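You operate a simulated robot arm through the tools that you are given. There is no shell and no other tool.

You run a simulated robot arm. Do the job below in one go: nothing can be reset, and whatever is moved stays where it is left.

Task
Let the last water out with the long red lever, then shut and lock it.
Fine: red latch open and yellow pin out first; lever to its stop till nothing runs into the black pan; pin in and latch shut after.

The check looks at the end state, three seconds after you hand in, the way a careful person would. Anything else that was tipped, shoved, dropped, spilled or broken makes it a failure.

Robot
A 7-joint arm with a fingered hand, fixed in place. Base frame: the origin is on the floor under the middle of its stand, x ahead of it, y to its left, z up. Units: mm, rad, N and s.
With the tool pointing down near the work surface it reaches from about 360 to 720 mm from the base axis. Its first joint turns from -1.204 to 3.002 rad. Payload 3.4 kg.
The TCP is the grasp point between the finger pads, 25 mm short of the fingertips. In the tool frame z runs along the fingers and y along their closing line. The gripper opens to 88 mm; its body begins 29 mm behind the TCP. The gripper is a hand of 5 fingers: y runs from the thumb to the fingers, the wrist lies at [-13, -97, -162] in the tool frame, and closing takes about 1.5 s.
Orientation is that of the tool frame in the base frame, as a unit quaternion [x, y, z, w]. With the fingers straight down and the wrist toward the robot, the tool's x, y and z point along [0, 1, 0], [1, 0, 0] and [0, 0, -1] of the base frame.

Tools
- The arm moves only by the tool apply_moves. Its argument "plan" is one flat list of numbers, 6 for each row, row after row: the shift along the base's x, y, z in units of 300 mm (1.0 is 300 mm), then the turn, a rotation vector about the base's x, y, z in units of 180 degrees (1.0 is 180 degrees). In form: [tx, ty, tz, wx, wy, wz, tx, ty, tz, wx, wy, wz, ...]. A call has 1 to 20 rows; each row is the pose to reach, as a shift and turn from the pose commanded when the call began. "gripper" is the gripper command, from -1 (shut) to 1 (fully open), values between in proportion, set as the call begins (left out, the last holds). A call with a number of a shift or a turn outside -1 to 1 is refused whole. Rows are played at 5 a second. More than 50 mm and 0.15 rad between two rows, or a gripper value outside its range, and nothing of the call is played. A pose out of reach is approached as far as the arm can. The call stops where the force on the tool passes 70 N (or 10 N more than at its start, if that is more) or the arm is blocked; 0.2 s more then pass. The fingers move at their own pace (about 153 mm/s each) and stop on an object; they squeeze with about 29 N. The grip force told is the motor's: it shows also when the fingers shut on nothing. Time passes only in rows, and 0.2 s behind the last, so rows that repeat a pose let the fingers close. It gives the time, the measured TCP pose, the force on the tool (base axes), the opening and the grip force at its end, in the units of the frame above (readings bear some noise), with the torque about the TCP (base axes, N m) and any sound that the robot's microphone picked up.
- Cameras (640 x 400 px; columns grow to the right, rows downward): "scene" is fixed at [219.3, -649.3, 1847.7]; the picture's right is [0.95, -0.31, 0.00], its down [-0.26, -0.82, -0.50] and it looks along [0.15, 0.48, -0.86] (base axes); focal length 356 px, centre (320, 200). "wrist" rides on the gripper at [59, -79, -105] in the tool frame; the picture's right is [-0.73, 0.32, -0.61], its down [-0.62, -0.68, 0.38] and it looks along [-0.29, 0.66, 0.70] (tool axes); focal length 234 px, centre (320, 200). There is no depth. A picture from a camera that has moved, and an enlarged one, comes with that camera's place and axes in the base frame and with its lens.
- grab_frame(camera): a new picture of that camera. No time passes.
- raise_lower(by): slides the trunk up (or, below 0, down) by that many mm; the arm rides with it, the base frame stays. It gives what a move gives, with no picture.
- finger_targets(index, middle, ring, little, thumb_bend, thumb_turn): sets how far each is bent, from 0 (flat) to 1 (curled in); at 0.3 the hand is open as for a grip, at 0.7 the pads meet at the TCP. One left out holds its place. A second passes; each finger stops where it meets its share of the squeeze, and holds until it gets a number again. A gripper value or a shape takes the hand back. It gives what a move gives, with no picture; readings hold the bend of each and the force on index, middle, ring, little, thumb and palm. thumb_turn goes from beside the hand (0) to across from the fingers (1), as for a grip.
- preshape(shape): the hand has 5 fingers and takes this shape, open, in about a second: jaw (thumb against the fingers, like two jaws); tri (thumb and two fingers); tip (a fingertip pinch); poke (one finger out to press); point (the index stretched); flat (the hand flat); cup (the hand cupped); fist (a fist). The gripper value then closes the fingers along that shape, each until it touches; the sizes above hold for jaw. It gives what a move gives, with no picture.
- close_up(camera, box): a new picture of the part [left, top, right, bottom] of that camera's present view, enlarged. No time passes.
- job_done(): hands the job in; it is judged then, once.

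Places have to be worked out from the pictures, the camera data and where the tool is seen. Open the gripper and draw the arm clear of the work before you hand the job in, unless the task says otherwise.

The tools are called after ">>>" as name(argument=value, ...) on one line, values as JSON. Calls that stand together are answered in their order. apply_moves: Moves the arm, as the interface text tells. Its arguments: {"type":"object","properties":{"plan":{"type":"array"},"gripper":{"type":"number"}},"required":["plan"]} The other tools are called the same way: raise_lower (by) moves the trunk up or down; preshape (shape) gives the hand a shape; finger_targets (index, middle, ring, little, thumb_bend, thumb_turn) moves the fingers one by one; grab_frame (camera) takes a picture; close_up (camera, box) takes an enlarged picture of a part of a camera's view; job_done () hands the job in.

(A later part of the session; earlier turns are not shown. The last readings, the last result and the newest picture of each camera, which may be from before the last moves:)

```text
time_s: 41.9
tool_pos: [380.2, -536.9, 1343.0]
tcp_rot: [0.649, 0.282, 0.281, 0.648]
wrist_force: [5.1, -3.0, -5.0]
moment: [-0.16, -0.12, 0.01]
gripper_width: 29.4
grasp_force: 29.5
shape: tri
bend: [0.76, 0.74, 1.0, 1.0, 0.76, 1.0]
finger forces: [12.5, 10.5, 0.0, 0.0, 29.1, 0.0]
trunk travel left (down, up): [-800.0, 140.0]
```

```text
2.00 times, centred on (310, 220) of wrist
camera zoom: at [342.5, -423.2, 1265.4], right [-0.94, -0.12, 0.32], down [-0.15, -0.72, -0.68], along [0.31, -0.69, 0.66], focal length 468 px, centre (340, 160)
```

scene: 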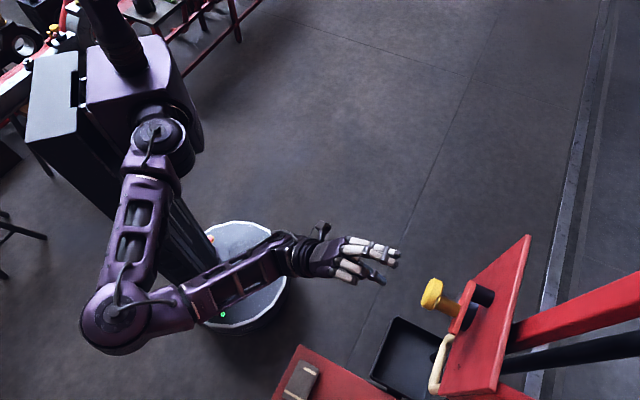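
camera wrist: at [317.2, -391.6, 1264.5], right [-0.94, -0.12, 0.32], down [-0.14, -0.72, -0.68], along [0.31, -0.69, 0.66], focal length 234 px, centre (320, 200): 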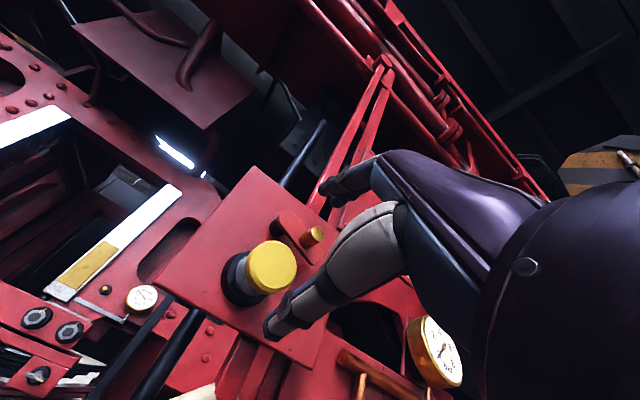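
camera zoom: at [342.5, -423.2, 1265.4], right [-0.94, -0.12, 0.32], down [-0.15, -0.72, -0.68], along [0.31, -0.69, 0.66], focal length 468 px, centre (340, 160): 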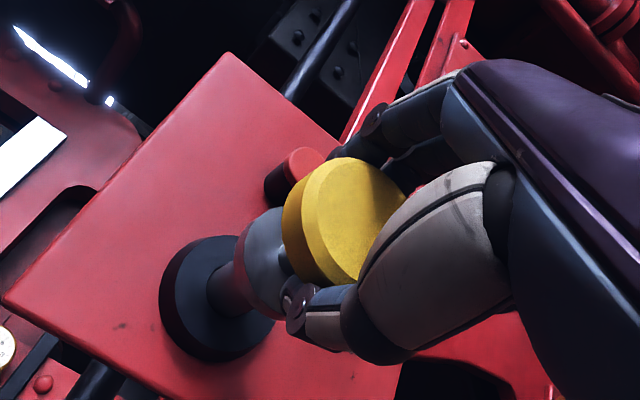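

About 43 mm out with 5–6 N resistance. I'll keep going in 5 mm steps, watching for a stop.

>>> apply_moves(plan=[-0.0122, 0.0114, 0, 0, 0, 0, -0.0243, 0.0228, 0, 0, 0, 0])

>>> close_up(camera="wrist", box=[200, 120, 420, 320])

```text
time_s: 42.5
tool_pos: [378.3, -535.2, 1339.8]
tcp_rot: [0.65, 0.282, 0.281, 0.647]
wrist_force: [25.8, -20.9, 9.3]
moment: [-0.1, -0.03, 0.04]
gripper_width: 28.5
grasp_force: 29.0
shape: tri
bend: [0.75, 0.59, 1.0, 1.0, 0.76, 1.0]
finger forces: [19.5, 17.6, 0.1, 0.1, 31.1, 0.0]
trunk travel left (down, up): [-800.0, 140.0]
```

```text
2.00 times, centred on (310, 220) of wrist
camera zoom: at [340.6, -421.8, 1263.4], right [-0.94, -0.12, 0.33], down [-0.15, -0.71, -0.68], along [0.31, -0.69, 0.65], focal length 468 px, centre (340, 160)
```

zoom: 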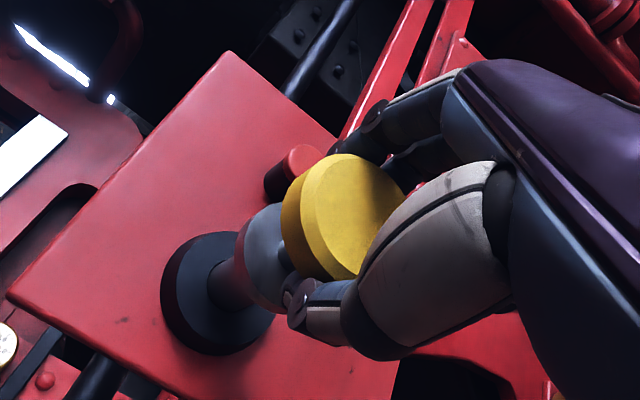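

Resistance jumped to 33 N, so the pin is captive and at its stop, about 45 mm out. I'll ease the pull off, open the grip and wait to see whether the pin stays out.

>>> apply_moves(plan=[0.0122, -0.0114, 0, 0, 0, 0, 0.0219, -0.0205, 0, 0, 0, 0])

>>> apply_moves(plan=[0, 0, 0, 0, 0, 0, 0, 0, 0, 0, 0, 0, 0, 0, 0, 0, 0, 0, 0, 0, 0, 0, 0, 0, 0, 0, 0, 0, 0, 0, 0, 0, 0, 0, 0, 0], gripper=1)

>>> close_up(camera="wrist", box=[200, 120, 420, 320])

>>> close_up(camera="scene", box=[360, 220, 520, 320])

```text
time_s: 43.1
tool_pos: [378.5, -537.4, 1342.9]
tcp_rot: [0.65, 0.283, 0.281, 0.647]
wrist_force: [6.7, -5.4, -2.6]
moment: [-0.16, -0.09, 0.02]
gripper_width: 28.4
grasp_force: 29.4
shape: tri
bend: [0.76, 0.74, 1.0, 1.0, 0.76, 1.0]
finger forces: [13.9, 11.7, 0.0, 0.0, 29.9, 0.1]
trunk travel left (down, up): [-800.0, 140.0]
```

```text
time_s: 44.5
tool_pos: [376.2, -535.1, 1344.5]
tcp_rot: [0.649, 0.282, 0.282, 0.648]
wrist_force: [-0.7, 0.3, 0.6]
moment: [0.0, -0.01, -0.03]
gripper_width: 87.7
grasp_force: 0.0
shape: tri
bend: [0.3, 0.3, 0.99, 0.99, 0.3, 0.98]
finger forces: [0.0, 0.0, 0.0, 0.0, 0.0, 0.0]
trunk travel left (down, up): [-800.0, 140.0]
```

```text
2.00 times, centred on (310, 220) of wrist
camera zoom: at [338.9, -421.5, 1266.8], right [-0.94, -0.12, 0.32], down [-0.14, -0.72, -0.68], along [0.31, -0.69, 0.66], focal length 468 px, centre (340, 160)
```

zoom: 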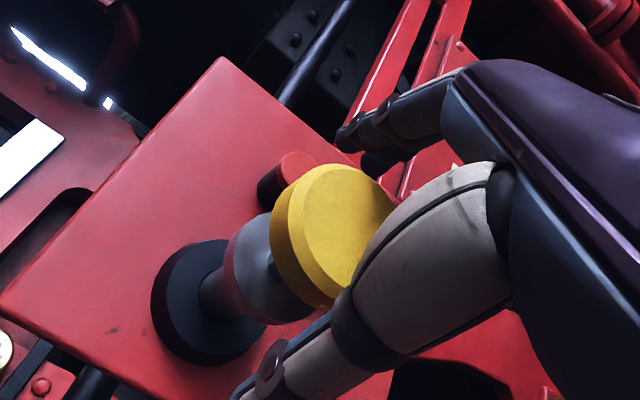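

```text
4.00 times, centred on (440, 270) of scene
camera zoom: at [219.3, -649.3, 1847.7], right [0.95, -0.31, 0.0], down [-0.26, -0.82, -0.5], along [0.15, 0.48, -0.86], focal length 1423 px, centre (-160, -80)
```

zoom: 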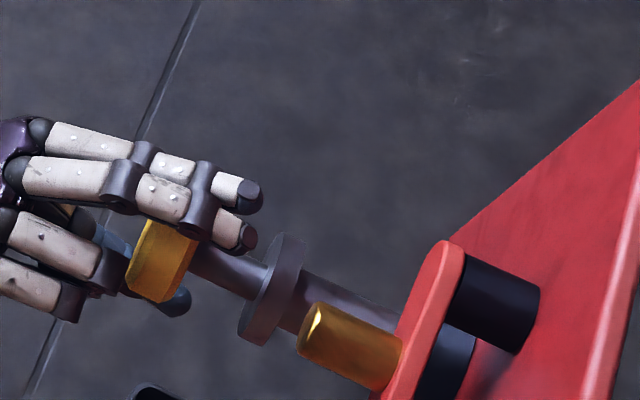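

The pin stays out at its stop. I'll retreat straight back, then lower and tilt the hand 30° to get a frontal view of the cream ring on the lever.

>>> apply_moves(plan=[-0.0967, 0.09, 0, 0, 0, 0, -0.193, 0.183, 0, 0, 0, 0, -0.25, 0.167, -0.133, 0.0285, 0.0304, 0, -0.283, 0.133, -0.267, 0.057, 0.0608, 0, -0.307, 0.083, -0.383, 0.0855, 0.0911, 0, -0.307, 0.057, -0.43, 0.114, 0.1215, 0])

>>> preshape(shape="poke")

>>> grab_frame(camera="wrist")

>>> grab_frame(camera="scene")

```text
time_s: 45.9
tool_pos: [286.0, -517.2, 1215.7]
tcp_rot: [0.795, 0.345, 0.199, 0.458]
wrist_force: [-0.1, -0.1, 0.5]
moment: [-0.01, 0.02, -0.01]
gripper_width: 87.4
grasp_force: 0.0
shape: tri
bend: [0.3, 0.3, 0.99, 0.99, 0.3, 0.98]
finger forces: [0.1, 0.0, 0.1, 0.1, 0.0, 0.1]
trunk travel left (down, up): [-800.0, 140.0]
```

```text
time_s: 46.8
tool_pos: [286.7, -515.5, 1216.1]
tcp_rot: [0.794, 0.345, 0.2, 0.458]
wrist_force: [0.1, 0.4, 0.1]
moment: [0.02, 0.01, -0.02]
gripper_width: 0.0
grasp_force: 0.0
shape: poke
bend: [0.7, 0.7, 0.99, 0.99, 1.0, 1.0]
finger forces: [0.1, 0.0, 0.0, 0.0, 0.0, 0.1]
trunk travel left (down, up): [-800.0, 140.0]
```

```text
taken
camera wrist: at [231.3, -385.7, 1200.7], right [-0.76, -0.28, 0.58], down [-0.43, -0.45, -0.78], along [0.48, -0.85, 0.22], focal length 234 px, centre (320, 200)
```

wrist: 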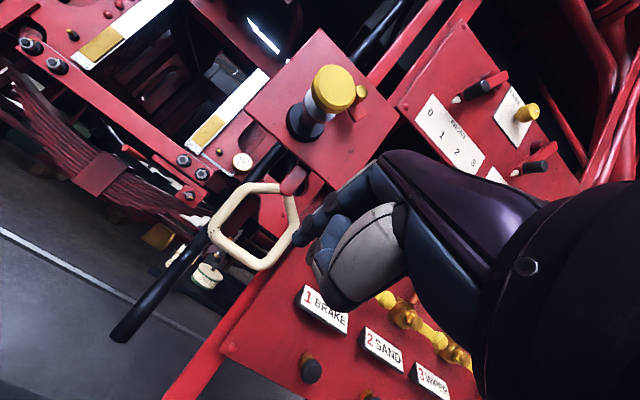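

```text
taken
```

scene: 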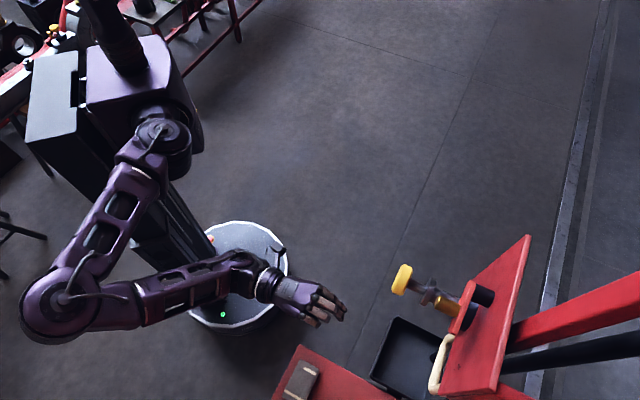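

The ring is fully visible now, with the pin standing out and the latch clear. I'll enlarge to measure the ring and what is behind it.

>>> close_up(camera="wrist", box=[180, 150, 340, 300])

>>> close_up(camera="wrist", box=[90, 230, 330, 380])

>>> close_up(camera="scene", box=[400, 300, 520, 400])

```text
2.67 times, centred on (260, 225) of wrist
camera zoom: at [231.3, -385.7, 1200.7], right [-0.76, -0.28, 0.58], down [-0.43, -0.45, -0.78], along [0.48, -0.85, 0.22], focal length 624 px, centre (480, 133)
```

zoom: 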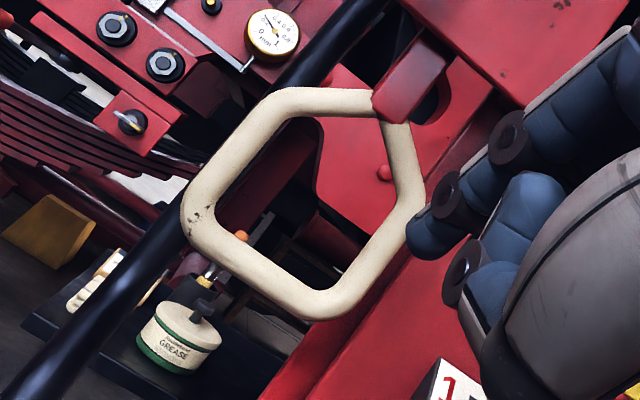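

```text
2.67 times, centred on (210, 305) of wrist
camera zoom: at [231.3, -385.7, 1200.7], right [-0.76, -0.28, 0.58], down [-0.43, -0.45, -0.78], along [0.48, -0.85, 0.22], focal length 624 px, centre (613, -80)
```

zoom: 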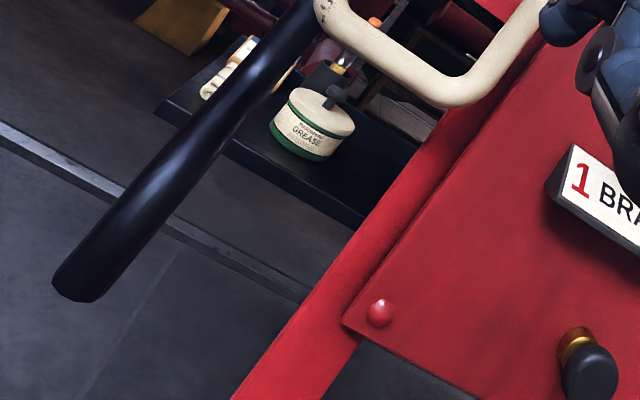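

```text
4.00 times, centred on (460, 350) of scene
camera zoom: at [219.3, -649.3, 1847.7], right [0.95, -0.31, 0.0], down [-0.26, -0.82, -0.5], along [0.15, 0.48, -0.86], focal length 1423 px, centre (-240, -400)
```

zoom: 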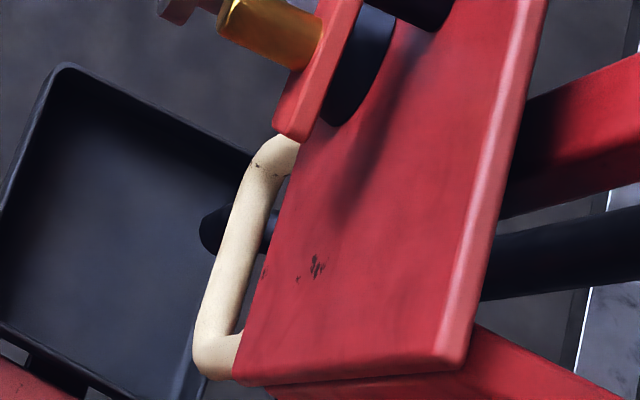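

Assuming the ring lies just behind the plate plane, it is a house-shaped loop. Its vertical bars are at lateral 108 and 26, the bottom bar is at z about 1156, and the lever meets its apex at about 1258. I'll straighten index and middle as a two-finger hook, level the hand, and go to a standoff in front of the opening.

>>> finger_targets(index=0.3, middle=0.3, ring=1.0, little=1.0, thumb_bend=1.0, thumb_turn=1.0)

>>> apply_moves(plan=[0.0595, -0.058, -0.0525, -0.0285, -0.0304, 0, 0.119, -0.116, -0.105, -0.057, -0.0608, 0, 0.1785, -0.174, -0.1575, -0.0855, -0.0911, 0, 0.238, -0.232, -0.21, -0.114, -0.1215, 0])

>>> grab_frame(camera="wrist")

>>> close_up(camera="scene", box=[320, 250, 520, 400])

```text
time_s: 47.8
tool_pos: [288.2, -516.4, 1216.5]
tcp_rot: [0.794, 0.344, 0.199, 0.459]
wrist_force: [-0.2, -1.1, 0.5]
moment: [0.0, 0.0, 0.0]
gripper_width: 21.5
grasp_force: 0.1
shape: fingers
bend: [0.29, 0.3, 1.0, 1.0, 1.0, 1.0]
finger forces: [0.0, 0.0, 0.0, 0.1, 0.0, 0.1]
trunk travel left (down, up): [-800.0, 140.0]
```

```text
time_s: 48.8
tool_pos: [339.8, -594.8, 1205.0]
tcp_rot: [0.648, 0.283, 0.282, 0.648]
wrist_force: [0.3, 0.9, 0.8]
moment: [0.01, 0.02, 0.0]
gripper_width: 21.5
grasp_force: 0.2
shape: fingers
bend: [0.29, 0.3, 1.0, 1.0, 1.0, 1.0]
finger forces: [0.1, 0.1, 0.0, 0.0, 0.1, 0.0]
out of reach, approached as far as the arm can: row 3, 4
trunk travel left (down, up): [-800.0, 140.0]
```

```text
taken
camera wrist: at [302.1, -480.7, 1126.3], right [-0.94, -0.12, 0.32], down [-0.14, -0.72, -0.68], along [0.31, -0.69, 0.66], focal length 234 px, centre (320, 200)
```

wrist: 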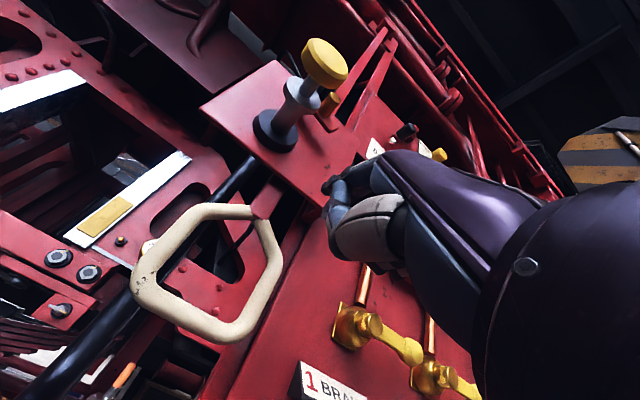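

```text
2.67 times, centred on (420, 325) of scene
camera zoom: at [219.3, -649.3, 1847.7], right [0.95, -0.31, 0.0], down [-0.26, -0.82, -0.5], along [0.15, 0.48, -0.86], focal length 949 px, centre (53, -133)
```

zoom: 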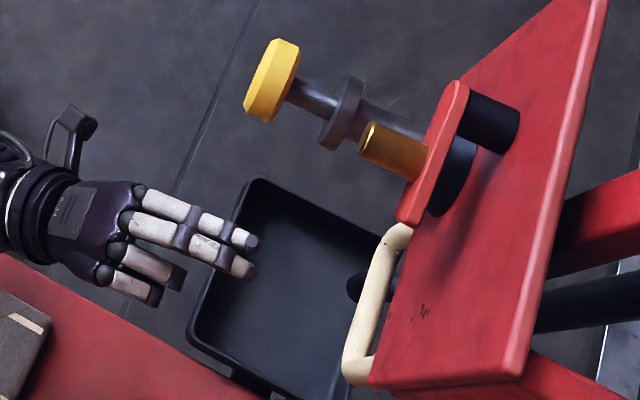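

The arm hit its lower limit at z 1205 in this level pose, so the trunk should be lower. The space below the hand is clear (table top near z 860), so I'll lower the trunk 130 mm and bring the hand back up to z 1153 in front of the ring opening.

>>> raise_lower(by=-130)

>>> apply_moves(plan=[0.02, 0.01, 0.09, 0, 0, 0, 0.04, 0.02, 0.18, 0, 0, 0, 0.061, 0.0323, 0.26, 0, 0, 0])

>>> grab_frame(camera="wrist")

>>> grab_frame(camera="scene")

```text
time_s: 50.4
tool_pos: [338.6, -593.6, 1074.6]
tcp_rot: [0.649, 0.282, 0.282, 0.648]
wrist_force: [0.4, -1.4, -0.4]
moment: [-0.01, -0.01, -0.01]
gripper_width: 21.3
grasp_force: 0.1
shape: fingers
bend: [0.29, 0.3, 1.0, 1.0, 1.0, 1.0]
finger forces: [0.0, 0.0, 0.0, 0.2, 0.1, 0.0]
trunk travel left (down, up): [-670.0, 270.0]
```

```text
time_s: 51.2
tool_pos: [358.5, -582.2, 1153.1]
tcp_rot: [0.649, 0.282, 0.281, 0.648]
wrist_force: [0.0, -0.8, 0.3]
moment: [0.01, -0.02, -0.01]
gripper_width: 21.7
grasp_force: 0.2
shape: fingers
bend: [0.29, 0.3, 1.0, 1.0, 1.0, 1.0]
finger forces: [0.0, 0.0, 0.0, 0.0, 0.0, 0.1]
trunk travel left (down, up): [-670.0, 270.0]
```

```text
taken
camera wrist: at [320.1, -470.0, 1075.1], right [-0.94, -0.12, 0.32], down [-0.15, -0.72, -0.68], along [0.31, -0.69, 0.66], focal length 234 px, centre (320, 200)
```

wrist: 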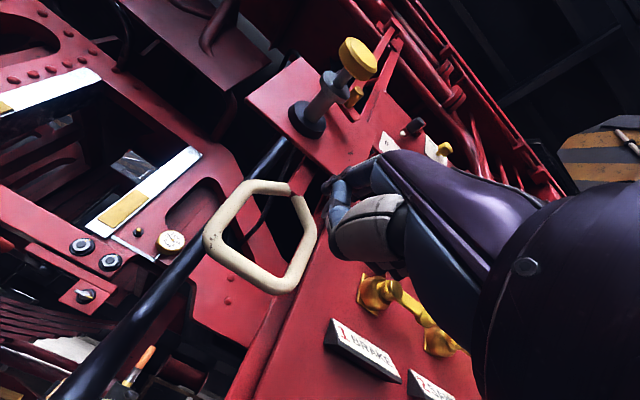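

```text
taken
```

scene: 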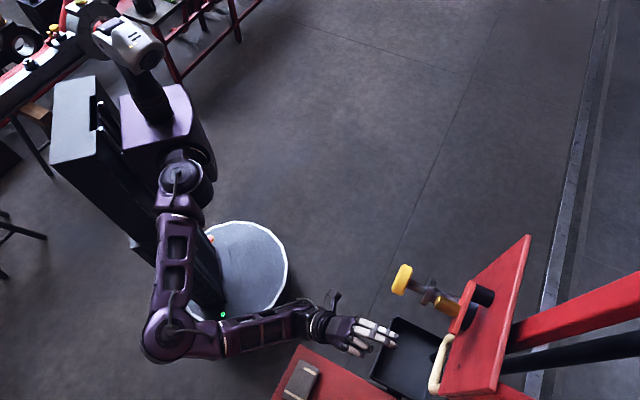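

Ring corners project exactly where I predicted, so its geometry is confirmed. I'll check fingertip positions from the scene camera before entering the loop.

>>> close_up(camera="scene", box=[340, 290, 480, 390])

>>> close_up(camera="wrist", box=[190, 130, 430, 310])

```text
4.00 times, centred on (410, 340) of scene
camera zoom: at [219.3, -649.3, 1847.7], right [0.95, -0.31, 0.0], down [-0.26, -0.82, -0.5], along [0.15, 0.48, -0.86], focal length 1423 px, centre (-40, -360)
```

zoom: 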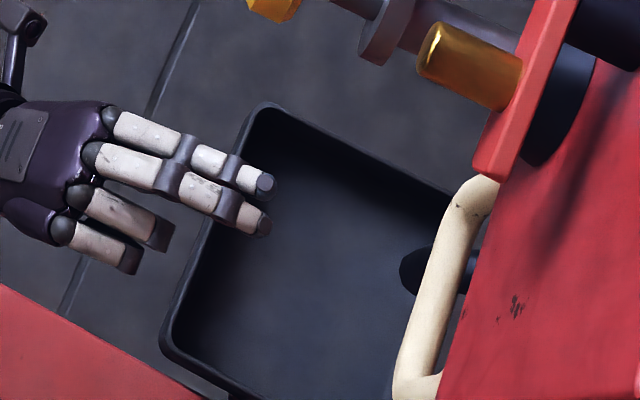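

```text
2.22 times, centred on (310, 220) of wrist
camera zoom: at [320.1, -470.0, 1075.1], right [-0.94, -0.12, 0.32], down [-0.15, -0.72, -0.68], along [0.31, -0.69, 0.66], focal length 520 px, centre (342, 156)
```

zoom: 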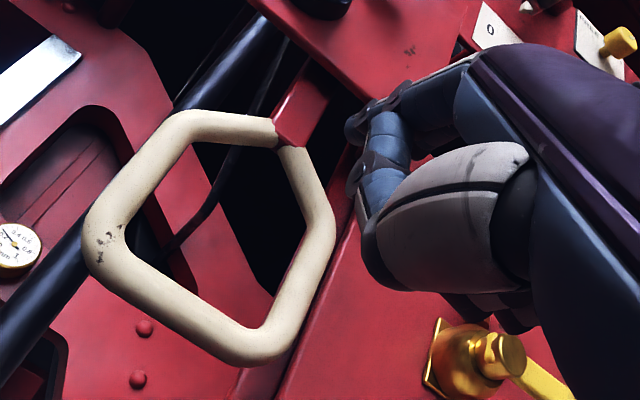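

Index and middle tips are at ±8 mm about the TCP line and about 18 mm ahead. The opening spans lateral 33–101 and z 1163–1225, so I'll slide the two fingers straight into the loop until the tips are about 10 mm past the bars.

>>> apply_moves(plan=[0.079, -0.0713, 0, 0, 0, 0, 0.158, -0.1427, 0, 0, 0, 0, 0.2363, -0.214, 0, 0, 0, 0])

>>> close_up(camera="scene", box=[380, 300, 520, 400])

>>> grab_frame(camera="wrist")

```text
time_s: 52.0
tool_pos: [429.5, -648.4, 1150.8]
tcp_rot: [0.649, 0.283, 0.282, 0.647]
wrist_force: [0.0, -0.4, -0.2]
moment: [0.01, -0.02, 0.0]
gripper_width: 21.6
grasp_force: 0.0
shape: fingers
bend: [0.29, 0.3, 1.0, 1.0, 1.0, 1.0]
finger forces: [0.0, 0.0, 0.1, 0.1, 0.1, 0.1]
trunk travel left (down, up): [-670.0, 270.0]
```

```text
4.00 times, centred on (450, 350) of scene
camera zoom: at [219.3, -649.3, 1847.7], right [0.95, -0.31, 0.0], down [-0.26, -0.82, -0.5], along [0.15, 0.48, -0.86], focal length 1423 px, centre (-200, -400)
```

zoom: 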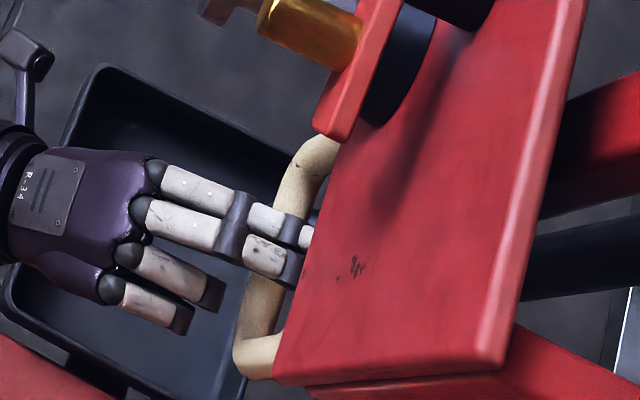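

```text
taken
camera wrist: at [392.1, -534.4, 1072.8], right [-0.94, -0.12, 0.33], down [-0.15, -0.72, -0.68], along [0.31, -0.69, 0.66], focal length 234 px, centre (320, 200)
```

wrist: 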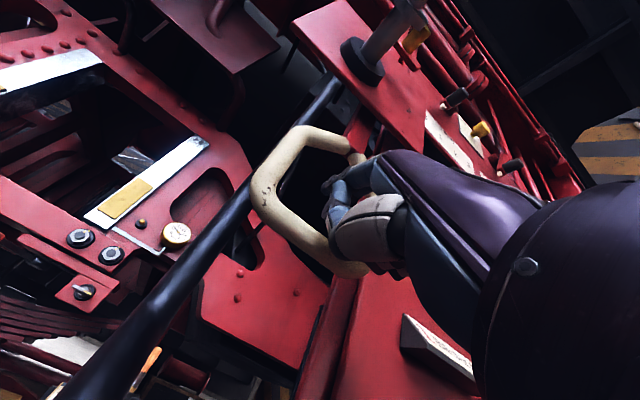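

The two fingers are through the loop with no contact. I'll push sideways along +x/+y, 35 mm in small steps, and read the force.

>>> apply_moves(plan=[0.0182, 0.0194, 0, 0, 0, 0, 0.0365, 0.0389, 0, 0, 0, 0, 0.0547, 0.0583, 0, 0, 0, 0, 0.073, 0.0778, 0, 0, 0, 0])

>>> close_up(camera="scene", box=[380, 300, 520, 400])

>>> grab_frame(camera="wrist")

```text
time_s: 53.0
tool_pos: [449.6, -625.4, 1152.6]
tcp_rot: [0.65, 0.282, 0.281, 0.648]
wrist_force: [-0.1, -1.1, -0.1]
moment: [0.01, -0.03, -0.01]
gripper_width: 21.2
grasp_force: 0.8
shape: fingers
bend: [0.29, 0.3, 1.0, 1.0, 1.0, 1.0]
finger forces: [0.9, 0.1, 0.0, 0.1, 0.0, 0.0]
trunk travel left (down, up): [-670.0, 270.0]
```

```text
4.00 times, centred on (450, 350) of scene
camera zoom: at [219.3, -649.3, 1847.7], right [0.95, -0.31, 0.0], down [-0.26, -0.82, -0.5], along [0.15, 0.48, -0.86], focal length 1423 px, centre (-200, -400)
```

zoom: 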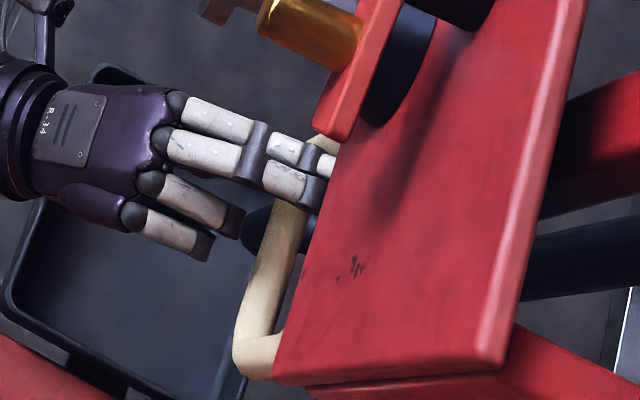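

```text
taken
camera wrist: at [412.9, -511.1, 1074.7], right [-0.94, -0.12, 0.32], down [-0.15, -0.72, -0.68], along [0.31, -0.69, 0.66], focal length 234 px, centre (320, 200)
```

wrist: 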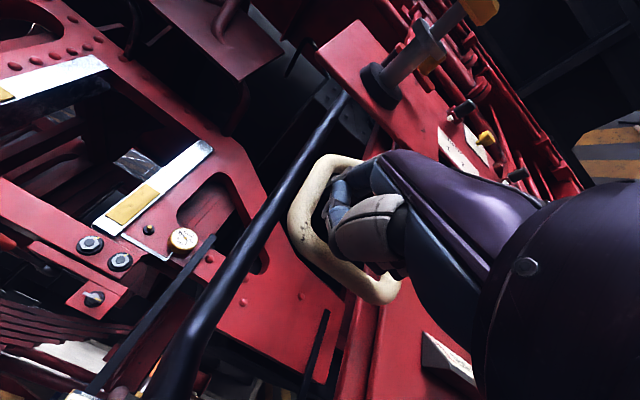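

Index just touches the ring bar (about 1 N). I'll push on another 40 mm.

>>> apply_moves(plan=[0.0182, 0.0194, 0, 0, 0, 0, 0.0365, 0.0389, 0, 0, 0, 0, 0.0547, 0.0583, 0.002, 0, 0, 0, 0.073, 0.0778, 0.003, 0, 0, 0, 0.0912, 0.0972, 0.004, 0, 0, 0])

>>> grab_frame(camera="scene")

>>> grab_frame(camera="wrist")

```text
time_s: 54.2
tool_pos: [476.3, -596.1, 1154.5]
tcp_rot: [0.649, 0.281, 0.281, 0.649]
wrist_force: [-3.0, -5.9, 1.5]
moment: [0.32, -0.19, -0.11]
gripper_width: 21.7
grasp_force: 3.2
shape: fingers
bend: [0.29, 0.3, 1.0, 1.0, 0.99, 1.0]
finger forces: [7.1, 0.0, 0.1, 0.1, 0.0, 0.0]
trunk travel left (down, up): [-670.0, 270.0]
```

```text
taken
```

scene: 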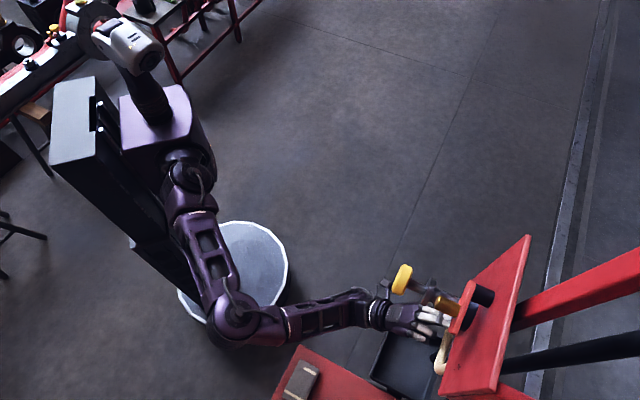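

```text
taken
camera wrist: at [438.8, -483.4, 1075.8], right [-0.94, -0.12, 0.32], down [-0.15, -0.72, -0.68], along [0.31, -0.69, 0.66], focal length 234 px, centre (320, 200)
```

wrist: 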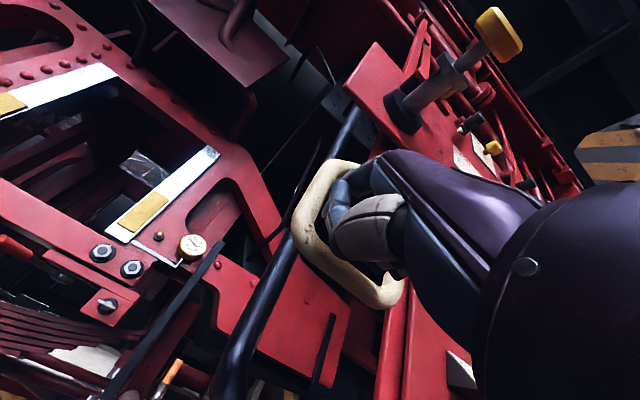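

The ring follows with about 7 N, so the lever is swinging. I'll continue another 60 mm along the arc.

>>> apply_moves(plan=[0.0228, 0.0243, 0.003, 0, 0, 0, 0.0456, 0.0486, 0.006, 0, 0, 0, 0.0684, 0.0729, 0.01, 0, 0, 0, 0.0912, 0.0972, 0.015, 0, 0, 0, 0.114, 0.1215, 0.02, 0, 0, 0, 0.1368, 0.1458, 0.025, 0, 0, 0])

>>> grab_frame(camera="scene")

>>> grab_frame(camera="wrist")

```text
time_s: 55.6
tool_pos: [519.4, -553.7, 1160.7]
tcp_rot: [0.65, 0.281, 0.281, 0.648]
wrist_force: [-4.0, -7.3, 0.5]
moment: [0.38, -0.2, -0.13]
gripper_width: 21.7
grasp_force: 4.2
shape: fingers
bend: [0.29, 0.3, 1.0, 1.0, 0.99, 1.0]
finger forces: [7.9, 0.0, 0.0, 0.0, 0.1, 0.1]
trunk travel left (down, up): [-670.0, 270.0]
```

```text
taken
```

scene: 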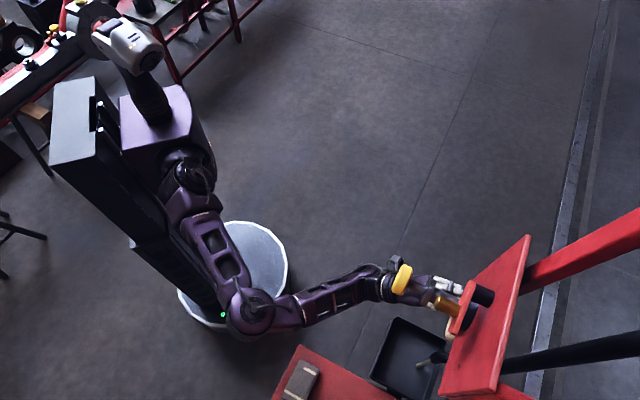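

```text
taken
camera wrist: at [480.7, -440.5, 1082.1], right [-0.94, -0.12, 0.32], down [-0.15, -0.72, -0.68], along [0.31, -0.69, 0.66], focal length 234 px, centre (320, 200)
```

wrist: 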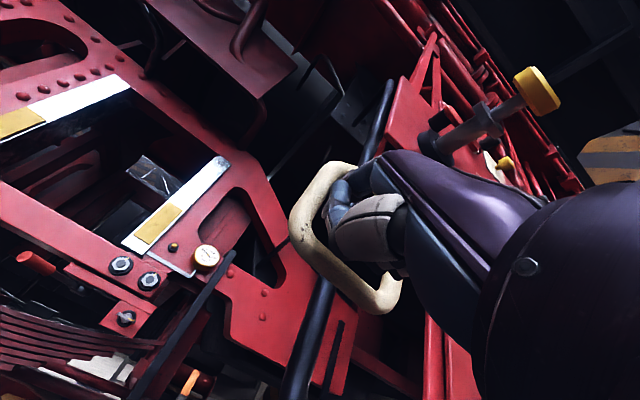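

The lever has swung about 100 mm at the handle with 8 N. I'll check the pipe mouth and pan for running water.

>>> close_up(camera="scene", box=[360, 300, 520, 400])

>>> close_up(camera="scene", box=[430, 180, 640, 320])

```text
4.00 times, centred on (440, 350) of scene
camera zoom: at [219.3, -649.3, 1847.7], right [0.95, -0.31, 0.0], down [-0.26, -0.82, -0.5], along [0.15, 0.48, -0.86], focal length 1423 px, centre (-160, -400)
```

zoom: 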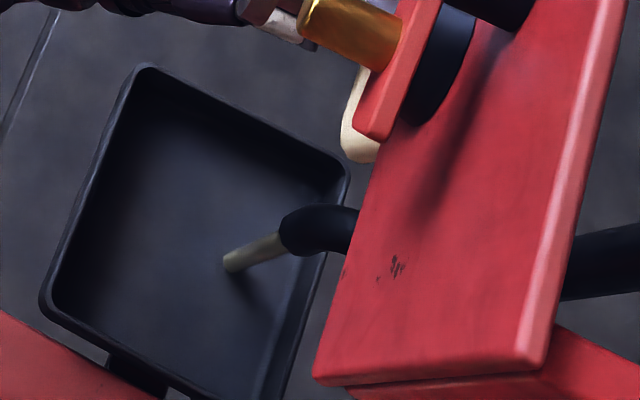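

```text
2.86 times, centred on (535, 250) of scene
camera zoom: at [219.3, -649.3, 1847.7], right [0.95, -0.31, 0.0], down [-0.26, -0.82, -0.5], along [0.15, 0.48, -0.86], focal length 1017 px, centre (-294, 57)
```

zoom: 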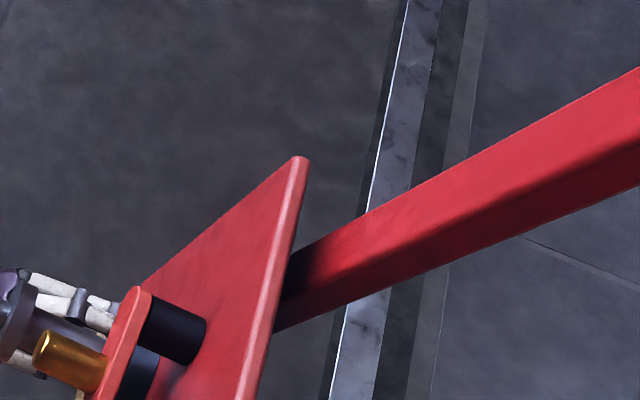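

Water is now running from the pipe mouth into the pan, so this is the right lever and direction. I'll push on towards the stop, another 60 mm.

>>> apply_moves(plan=[0.0228, 0.0243, 0.005, 0, 0, 0, 0.0456, 0.0486, 0.011, 0, 0, 0, 0.0684, 0.0729, 0.018, 0, 0, 0, 0.0912, 0.0972, 0.025, 0, 0, 0, 0.114, 0.1215, 0.033, 0, 0, 0, 0.1368, 0.1458, 0.041, 0, 0, 0])

>>> grab_frame(camera="scene")

>>> grab_frame(camera="wrist")

```text
time_s: 57.0
tool_pos: [558.3, -511.7, 1173.8]
tcp_rot: [0.649, 0.282, 0.282, 0.648]
wrist_force: [-1.2, -7.2, -4.1]
moment: [0.4, -0.1, -0.16]
gripper_width: 20.5
grasp_force: 4.3
shape: fingers
bend: [0.31, 0.3, 1.0, 1.0, 0.99, 1.0]
finger forces: [8.3, 0.0, 0.0, 0.0, 0.1, 0.1]
trunk travel left (down, up): [-670.0, 270.0]
```

```text
taken
```

scene: 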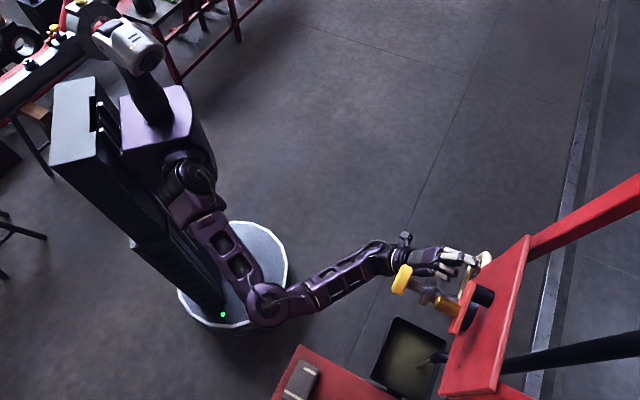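

```text
taken
camera wrist: at [521.0, -397.2, 1095.3], right [-0.94, -0.12, 0.32], down [-0.15, -0.72, -0.68], along [0.31, -0.69, 0.65], focal length 234 px, centre (320, 200)
```

wrist: 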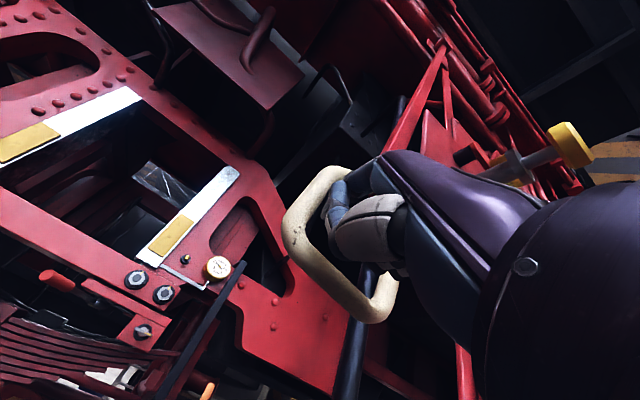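

Water is collecting in the pan and the lever still moves with about 8 N. I've risen slightly too fast relative to the ring, so I'll continue 60 mm nearly level.

>>> apply_moves(plan=[0.0228, 0.0243, -0.01, 0, 0, 0, 0.0456, 0.0486, -0.012, 0, 0, 0, 0.0684, 0.0729, -0.012, 0, 0, 0, 0.0912, 0.0972, -0.008, 0, 0, 0, 0.114, 0.1215, -0.002, 0, 0, 0, 0.1368, 0.1458, 0.004, 0, 0, 0])

>>> grab_frame(camera="scene")

>>> grab_frame(camera="wrist")

```text
time_s: 58.4
tool_pos: [583.0, -483.4, 1179.1]
tcp_rot: [0.654, 0.267, 0.283, 0.649]
wrist_force: [-54.0, -27.1, -19.4]
moment: [1.69, -2.48, -1.13]
gripper_width: 21.4
grasp_force: 33.8
shape: fingers
bend: [0.33, 0.32, 1.0, 1.0, 0.99, 1.0]
finger forces: [67.9, 0.1, 0.0, 0.1, 0.0, 0.0]
trunk travel left (down, up): [-670.0, 270.0]
```

```text
taken
```

scene: 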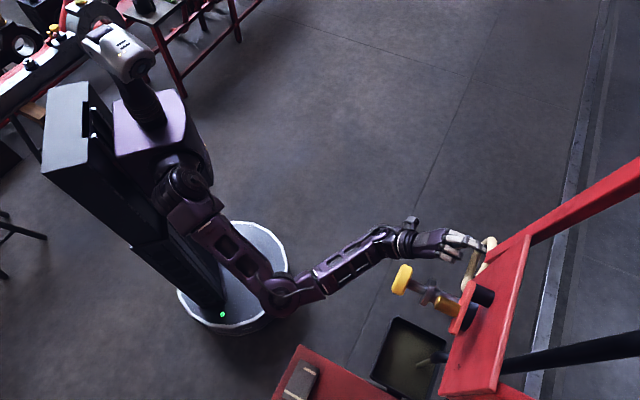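

```text
taken
camera wrist: at [549.9, -367.0, 1101.1], right [-0.95, -0.1, 0.3], down [-0.15, -0.7, -0.7], along [0.28, -0.7, 0.65], focal length 234 px, centre (320, 200)
```

wrist: 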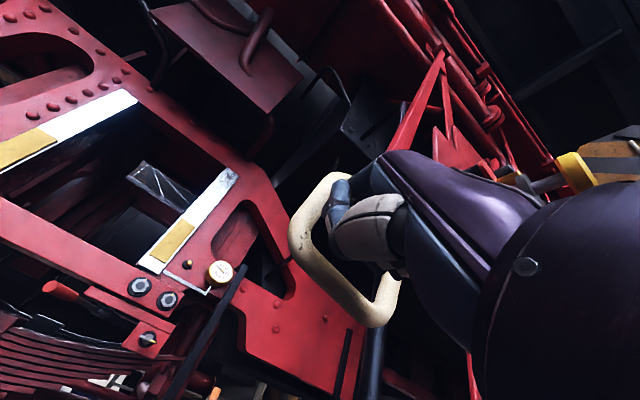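

Force jumped to 68 N, so the lever is at its stop. I'll ease the push off to a light hold and watch the stream.

>>> apply_moves(plan=[-0.0228, -0.0243, 0, 0, 0, 0, -0.041, -0.0437, 0, 0, 0, 0])

>>> close_up(camera="scene", box=[360, 300, 520, 400])

>>> close_up(camera="scene", box=[400, 200, 560, 320])

```text
time_s: 59.0
tool_pos: [582.5, -482.9, 1178.0]
tcp_rot: [0.65, 0.277, 0.284, 0.648]
wrist_force: [-24.4, -19.0, -6.3]
moment: [1.06, -1.2, -0.56]
gripper_width: 21.4
grasp_force: 18.2
shape: fingers
bend: [0.31, 0.31, 1.0, 1.0, 0.99, 1.0]
finger forces: [36.1, 0.0, 0.0, 0.1, 0.0, 0.0]
trunk travel left (down, up): [-670.0, 270.0]
```

```text
4.00 times, centred on (440, 350) of scene
camera zoom: at [219.3, -649.3, 1847.7], right [0.95, -0.31, 0.0], down [-0.26, -0.82, -0.5], along [0.15, 0.48, -0.86], focal length 1423 px, centre (-160, -400)
```

zoom: 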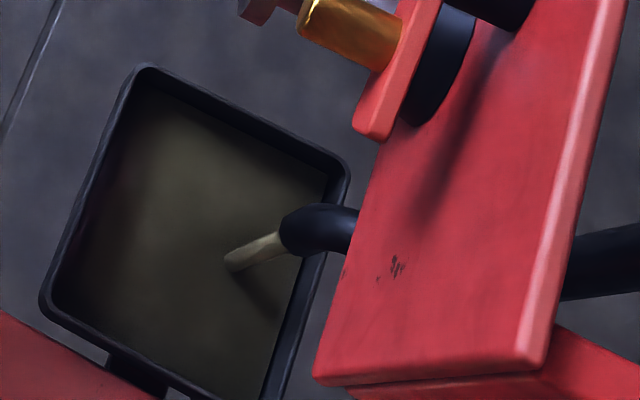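

```text
3.33 times, centred on (480, 260) of scene
camera zoom: at [219.3, -649.3, 1847.7], right [0.95, -0.31, 0.0], down [-0.26, -0.82, -0.5], along [0.15, 0.48, -0.86], focal length 1186 px, centre (-213, 0)
```

zoom: 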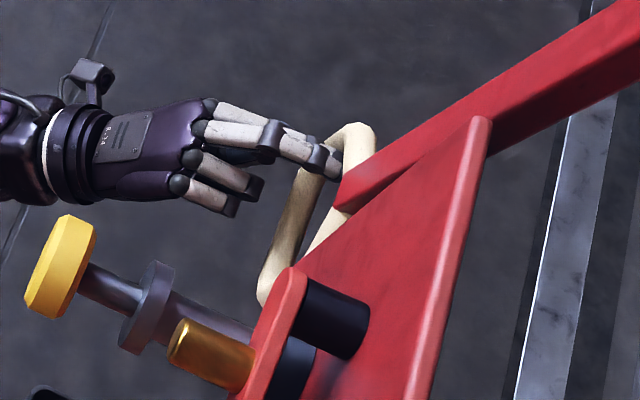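

Stream is still running and the pan is filling. I'll ease another 8 mm and wait about 4 s.

>>> apply_moves(plan=[-0.0182, -0.0194, 0, 0, 0, 0, -0.0182, -0.0194, 0, 0, 0, 0, -0.0182, -0.0194, 0, 0, 0, 0, -0.0182, -0.0194, 0, 0, 0, 0, -0.0182, -0.0194, 0, 0, 0, 0, -0.0182, -0.0194, 0, 0, 0, 0, -0.0182, -0.0194, 0, 0, 0, 0, -0.0182, -0.0194, 0, 0, 0, 0, -0.0182, -0.0194, 0, 0, 0, 0, -0.0182, -0.0194, 0, 0, 0, 0, -0.0182, -0.0194, 0, 0, 0, 0, -0.0182, -0.0194, 0, 0, 0, 0, -0.0182, -0.0194, 0, 0, 0, 0, -0.0182, -0.0194, 0, 0, 0, 0, -0.0182, -0.0194, 0, 0, 0, 0, -0.0182, -0.0194, 0, 0, 0, 0, -0.0182, -0.0194, 0, 0, 0, 0, -0.0182, -0.0194, 0, 0, 0, 0, -0.0182, -0.0194, 0, 0, 0, 0, -0.0182, -0.0194, 0, 0, 0, 0])

>>> close_up(camera="scene", box=[360, 300, 520, 400])

>>> close_up(camera="scene", box=[400, 200, 560, 320])

```text
time_s: 63.2
tool_pos: [581.7, -485.4, 1176.6]
tcp_rot: [0.649, 0.281, 0.283, 0.647]
wrist_force: [-10.1, -5.4, -4.3]
moment: [0.31, -0.48, -0.21]
gripper_width: 21.3
grasp_force: 6.5
shape: fingers
bend: [0.31, 0.3, 1.0, 1.0, 0.99, 1.0]
finger forces: [14.1, 0.0, 0.0, 0.0, 0.0, 0.0]
trunk travel left (down, up): [-670.0, 270.0]
```

```text
4.00 times, centred on (440, 350) of scene
camera zoom: at [219.3, -649.3, 1847.7], right [0.95, -0.31, 0.0], down [-0.26, -0.82, -0.5], along [0.15, 0.48, -0.86], focal length 1423 px, centre (-160, -400)
```

zoom: 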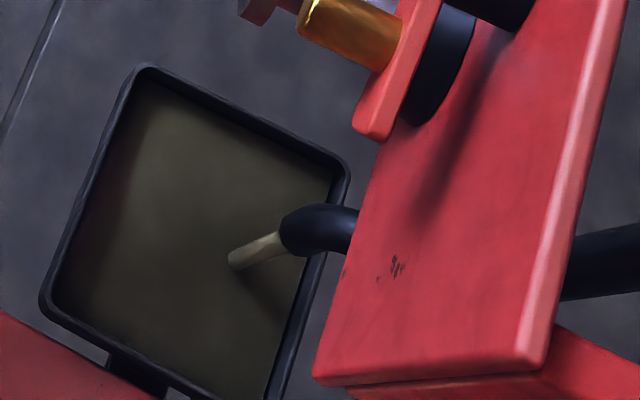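

```text
3.33 times, centred on (480, 260) of scene
camera zoom: at [219.3, -649.3, 1847.7], right [0.95, -0.31, 0.0], down [-0.26, -0.82, -0.5], along [0.15, 0.48, -0.86], focal length 1186 px, centre (-213, 0)
```

zoom: 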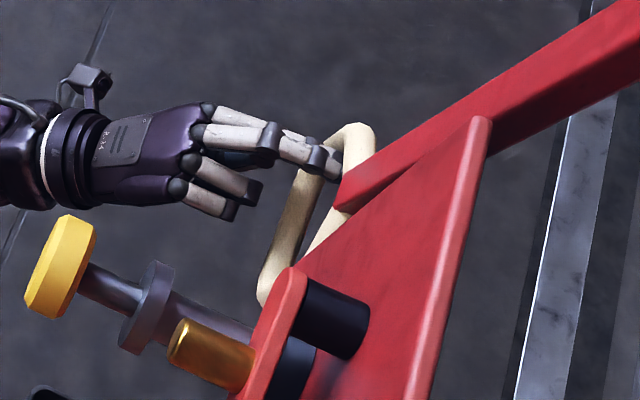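

The lever stays at its stop under a light 12 N push and the stream is still running. I'll wait more.

>>> apply_moves(plan=[0, 0, 0, 0, 0, 0, 0, 0, 0, 0, 0, 0, 0, 0, 0, 0, 0, 0, 0, 0, 0, 0, 0, 0, 0, 0, 0, 0, 0, 0, 0, 0, 0, 0, 0, 0, 0, 0, 0, 0, 0, 0, 0, 0, 0, 0, 0, 0, 0, 0, 0, 0, 0, 0, 0, 0, 0, 0, 0, 0, 0, 0, 0, 0, 0, 0, 0, 0, 0, 0, 0, 0, 0, 0, 0, 0, 0, 0, 0, 0, 0, 0, 0, 0, 0, 0, 0, 0, 0, 0, 0, 0, 0, 0, 0, 0, 0, 0, 0, 0, 0, 0, 0, 0, 0, 0, 0, 0, 0, 0, 0, 0, 0, 0, 0, 0, 0, 0, 0, 0])

>>> close_up(camera="scene", box=[360, 300, 520, 400])

```text
time_s: 67.4
tool_pos: [580.8, -484.8, 1176.6]
tcp_rot: [0.649, 0.281, 0.282, 0.648]
wrist_force: [-10.0, -6.1, -3.1]
moment: [0.34, -0.47, -0.22]
gripper_width: 21.2
grasp_force: 6.8
shape: fingers
bend: [0.31, 0.3, 1.0, 1.0, 0.99, 1.0]
finger forces: [14.2, 0.0, 0.1, 0.1, 0.1, 0.1]
trunk travel left (down, up): [-670.0, 270.0]
```

```text
4.00 times, centred on (440, 350) of scene
camera zoom: at [219.3, -649.3, 1847.7], right [0.95, -0.31, 0.0], down [-0.26, -0.82, -0.5], along [0.15, 0.48, -0.86], focal length 1423 px, centre (-160, -400)
```

zoom: 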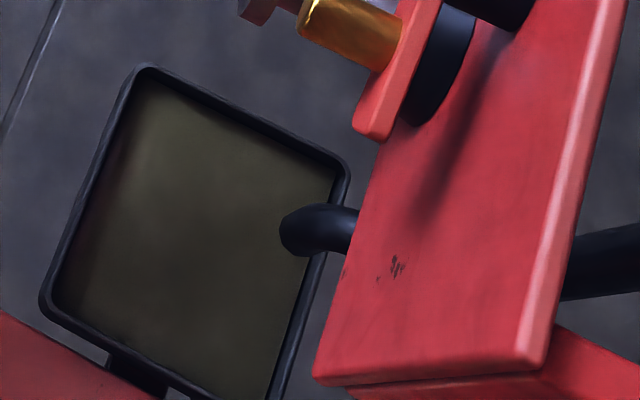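

The stream has stopped. I'll wait another 3 s to be sure nothing more runs.

>>> apply_moves(plan=[0, 0, 0, 0, 0, 0, 0, 0, 0, 0, 0, 0, 0, 0, 0, 0, 0, 0, 0, 0, 0, 0, 0, 0, 0, 0, 0, 0, 0, 0, 0, 0, 0, 0, 0, 0, 0, 0, 0, 0, 0, 0, 0, 0, 0, 0, 0, 0, 0, 0, 0, 0, 0, 0, 0, 0, 0, 0, 0, 0, 0, 0, 0, 0, 0, 0, 0, 0, 0, 0, 0, 0, 0, 0, 0, 0, 0, 0, 0, 0, 0, 0, 0, 0, 0, 0, 0, 0, 0, 0])

>>> close_up(camera="scene", box=[360, 300, 520, 400])

>>> grab_frame(camera="wrist")

```text
time_s: 70.6
tool_pos: [580.3, -485.0, 1176.1]
tcp_rot: [0.649, 0.281, 0.282, 0.648]
wrist_force: [-10.7, -4.7, -3.7]
moment: [0.31, -0.49, -0.19]
gripper_width: 21.6
grasp_force: 6.9
shape: fingers
bend: [0.31, 0.3, 1.0, 1.0, 0.99, 1.0]
finger forces: [14.1, 0.1, 0.0, 0.0, 0.1, 0.1]
trunk travel left (down, up): [-670.0, 270.0]
```

```text
4.00 times, centred on (440, 350) of scene
camera zoom: at [219.3, -649.3, 1847.7], right [0.95, -0.31, 0.0], down [-0.26, -0.82, -0.5], along [0.15, 0.48, -0.86], focal length 1423 px, centre (-160, -400)
```

zoom: 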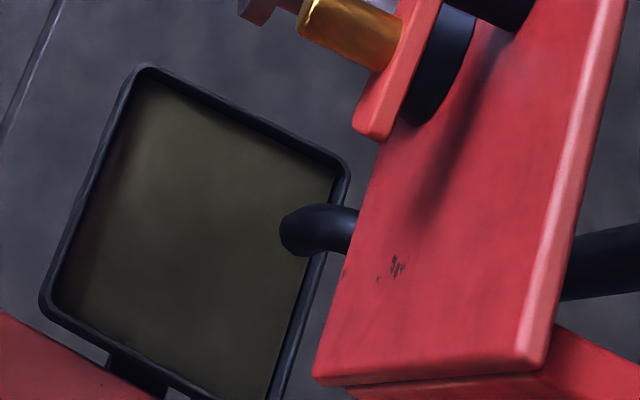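

```text
taken
camera wrist: at [543.4, -372.0, 1097.7], right [-0.94, -0.12, 0.32], down [-0.14, -0.72, -0.68], along [0.31, -0.69, 0.66], focal length 234 px, centre (320, 200)
```

wrist: 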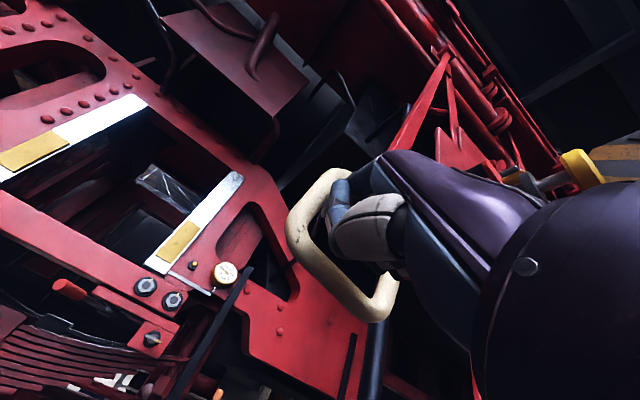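

Nothing has run for over 3 s and the water is all in the pan. I'll now swing the lever back the other way with the middle finger against the opposite ring bar, 120 mm first.

>>> apply_moves(plan=[-0.0274, -0.0292, -0.0167, 0, 0, 0, -0.0547, -0.0583, -0.03, 0, 0, 0, -0.0821, -0.0875, -0.04, 0, 0, 0, -0.1094, -0.1166, -0.0467, 0, 0, 0, -0.1368, -0.1458, -0.05, 0, 0, 0, -0.1642, -0.175, -0.05, 0, 0, 0, -0.1915, -0.2041, -0.0533, 0, 0, 0, -0.2189, -0.2333, -0.0567, 0, 0, 0, -0.2462, -0.2624, -0.06, 0, 0, 0, -0.2736, -0.2916, -0.0667, 0, 0, 0])

>>> grab_frame(camera="scene")

>>> grab_frame(camera="wrist")

```text
time_s: 72.8
tool_pos: [501.1, -568.2, 1155.6]
tcp_rot: [0.649, 0.283, 0.281, 0.649]
wrist_force: [1.9, 3.9, -0.9]
moment: [-0.2, 0.11, 0.07]
gripper_width: 21.2
grasp_force: 2.1
shape: fingers
bend: [0.29, 0.3, 1.0, 1.0, 0.99, 1.0]
finger forces: [0.0, 4.9, 0.1, 0.1, 0.1, 0.0]
trunk travel left (down, up): [-670.0, 270.0]
```

```text
taken
```

scene: 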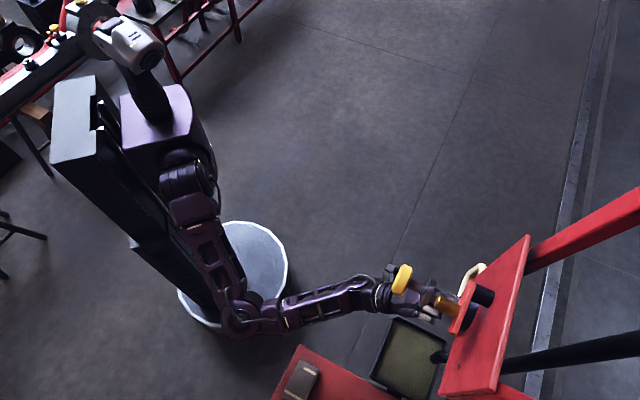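

```text
taken
camera wrist: at [463.0, -455.9, 1077.1], right [-0.94, -0.12, 0.32], down [-0.15, -0.72, -0.68], along [0.31, -0.69, 0.66], focal length 234 px, centre (320, 200)
```

wrist: 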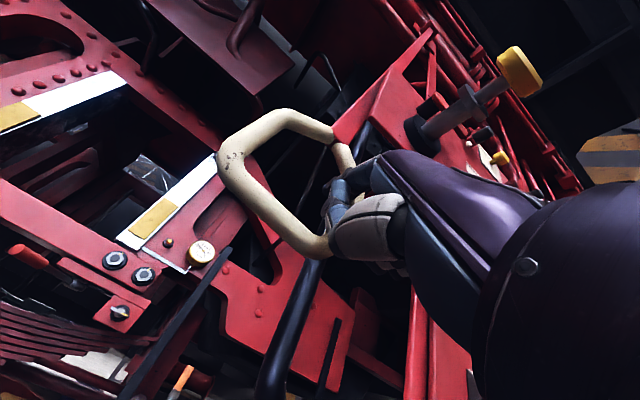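

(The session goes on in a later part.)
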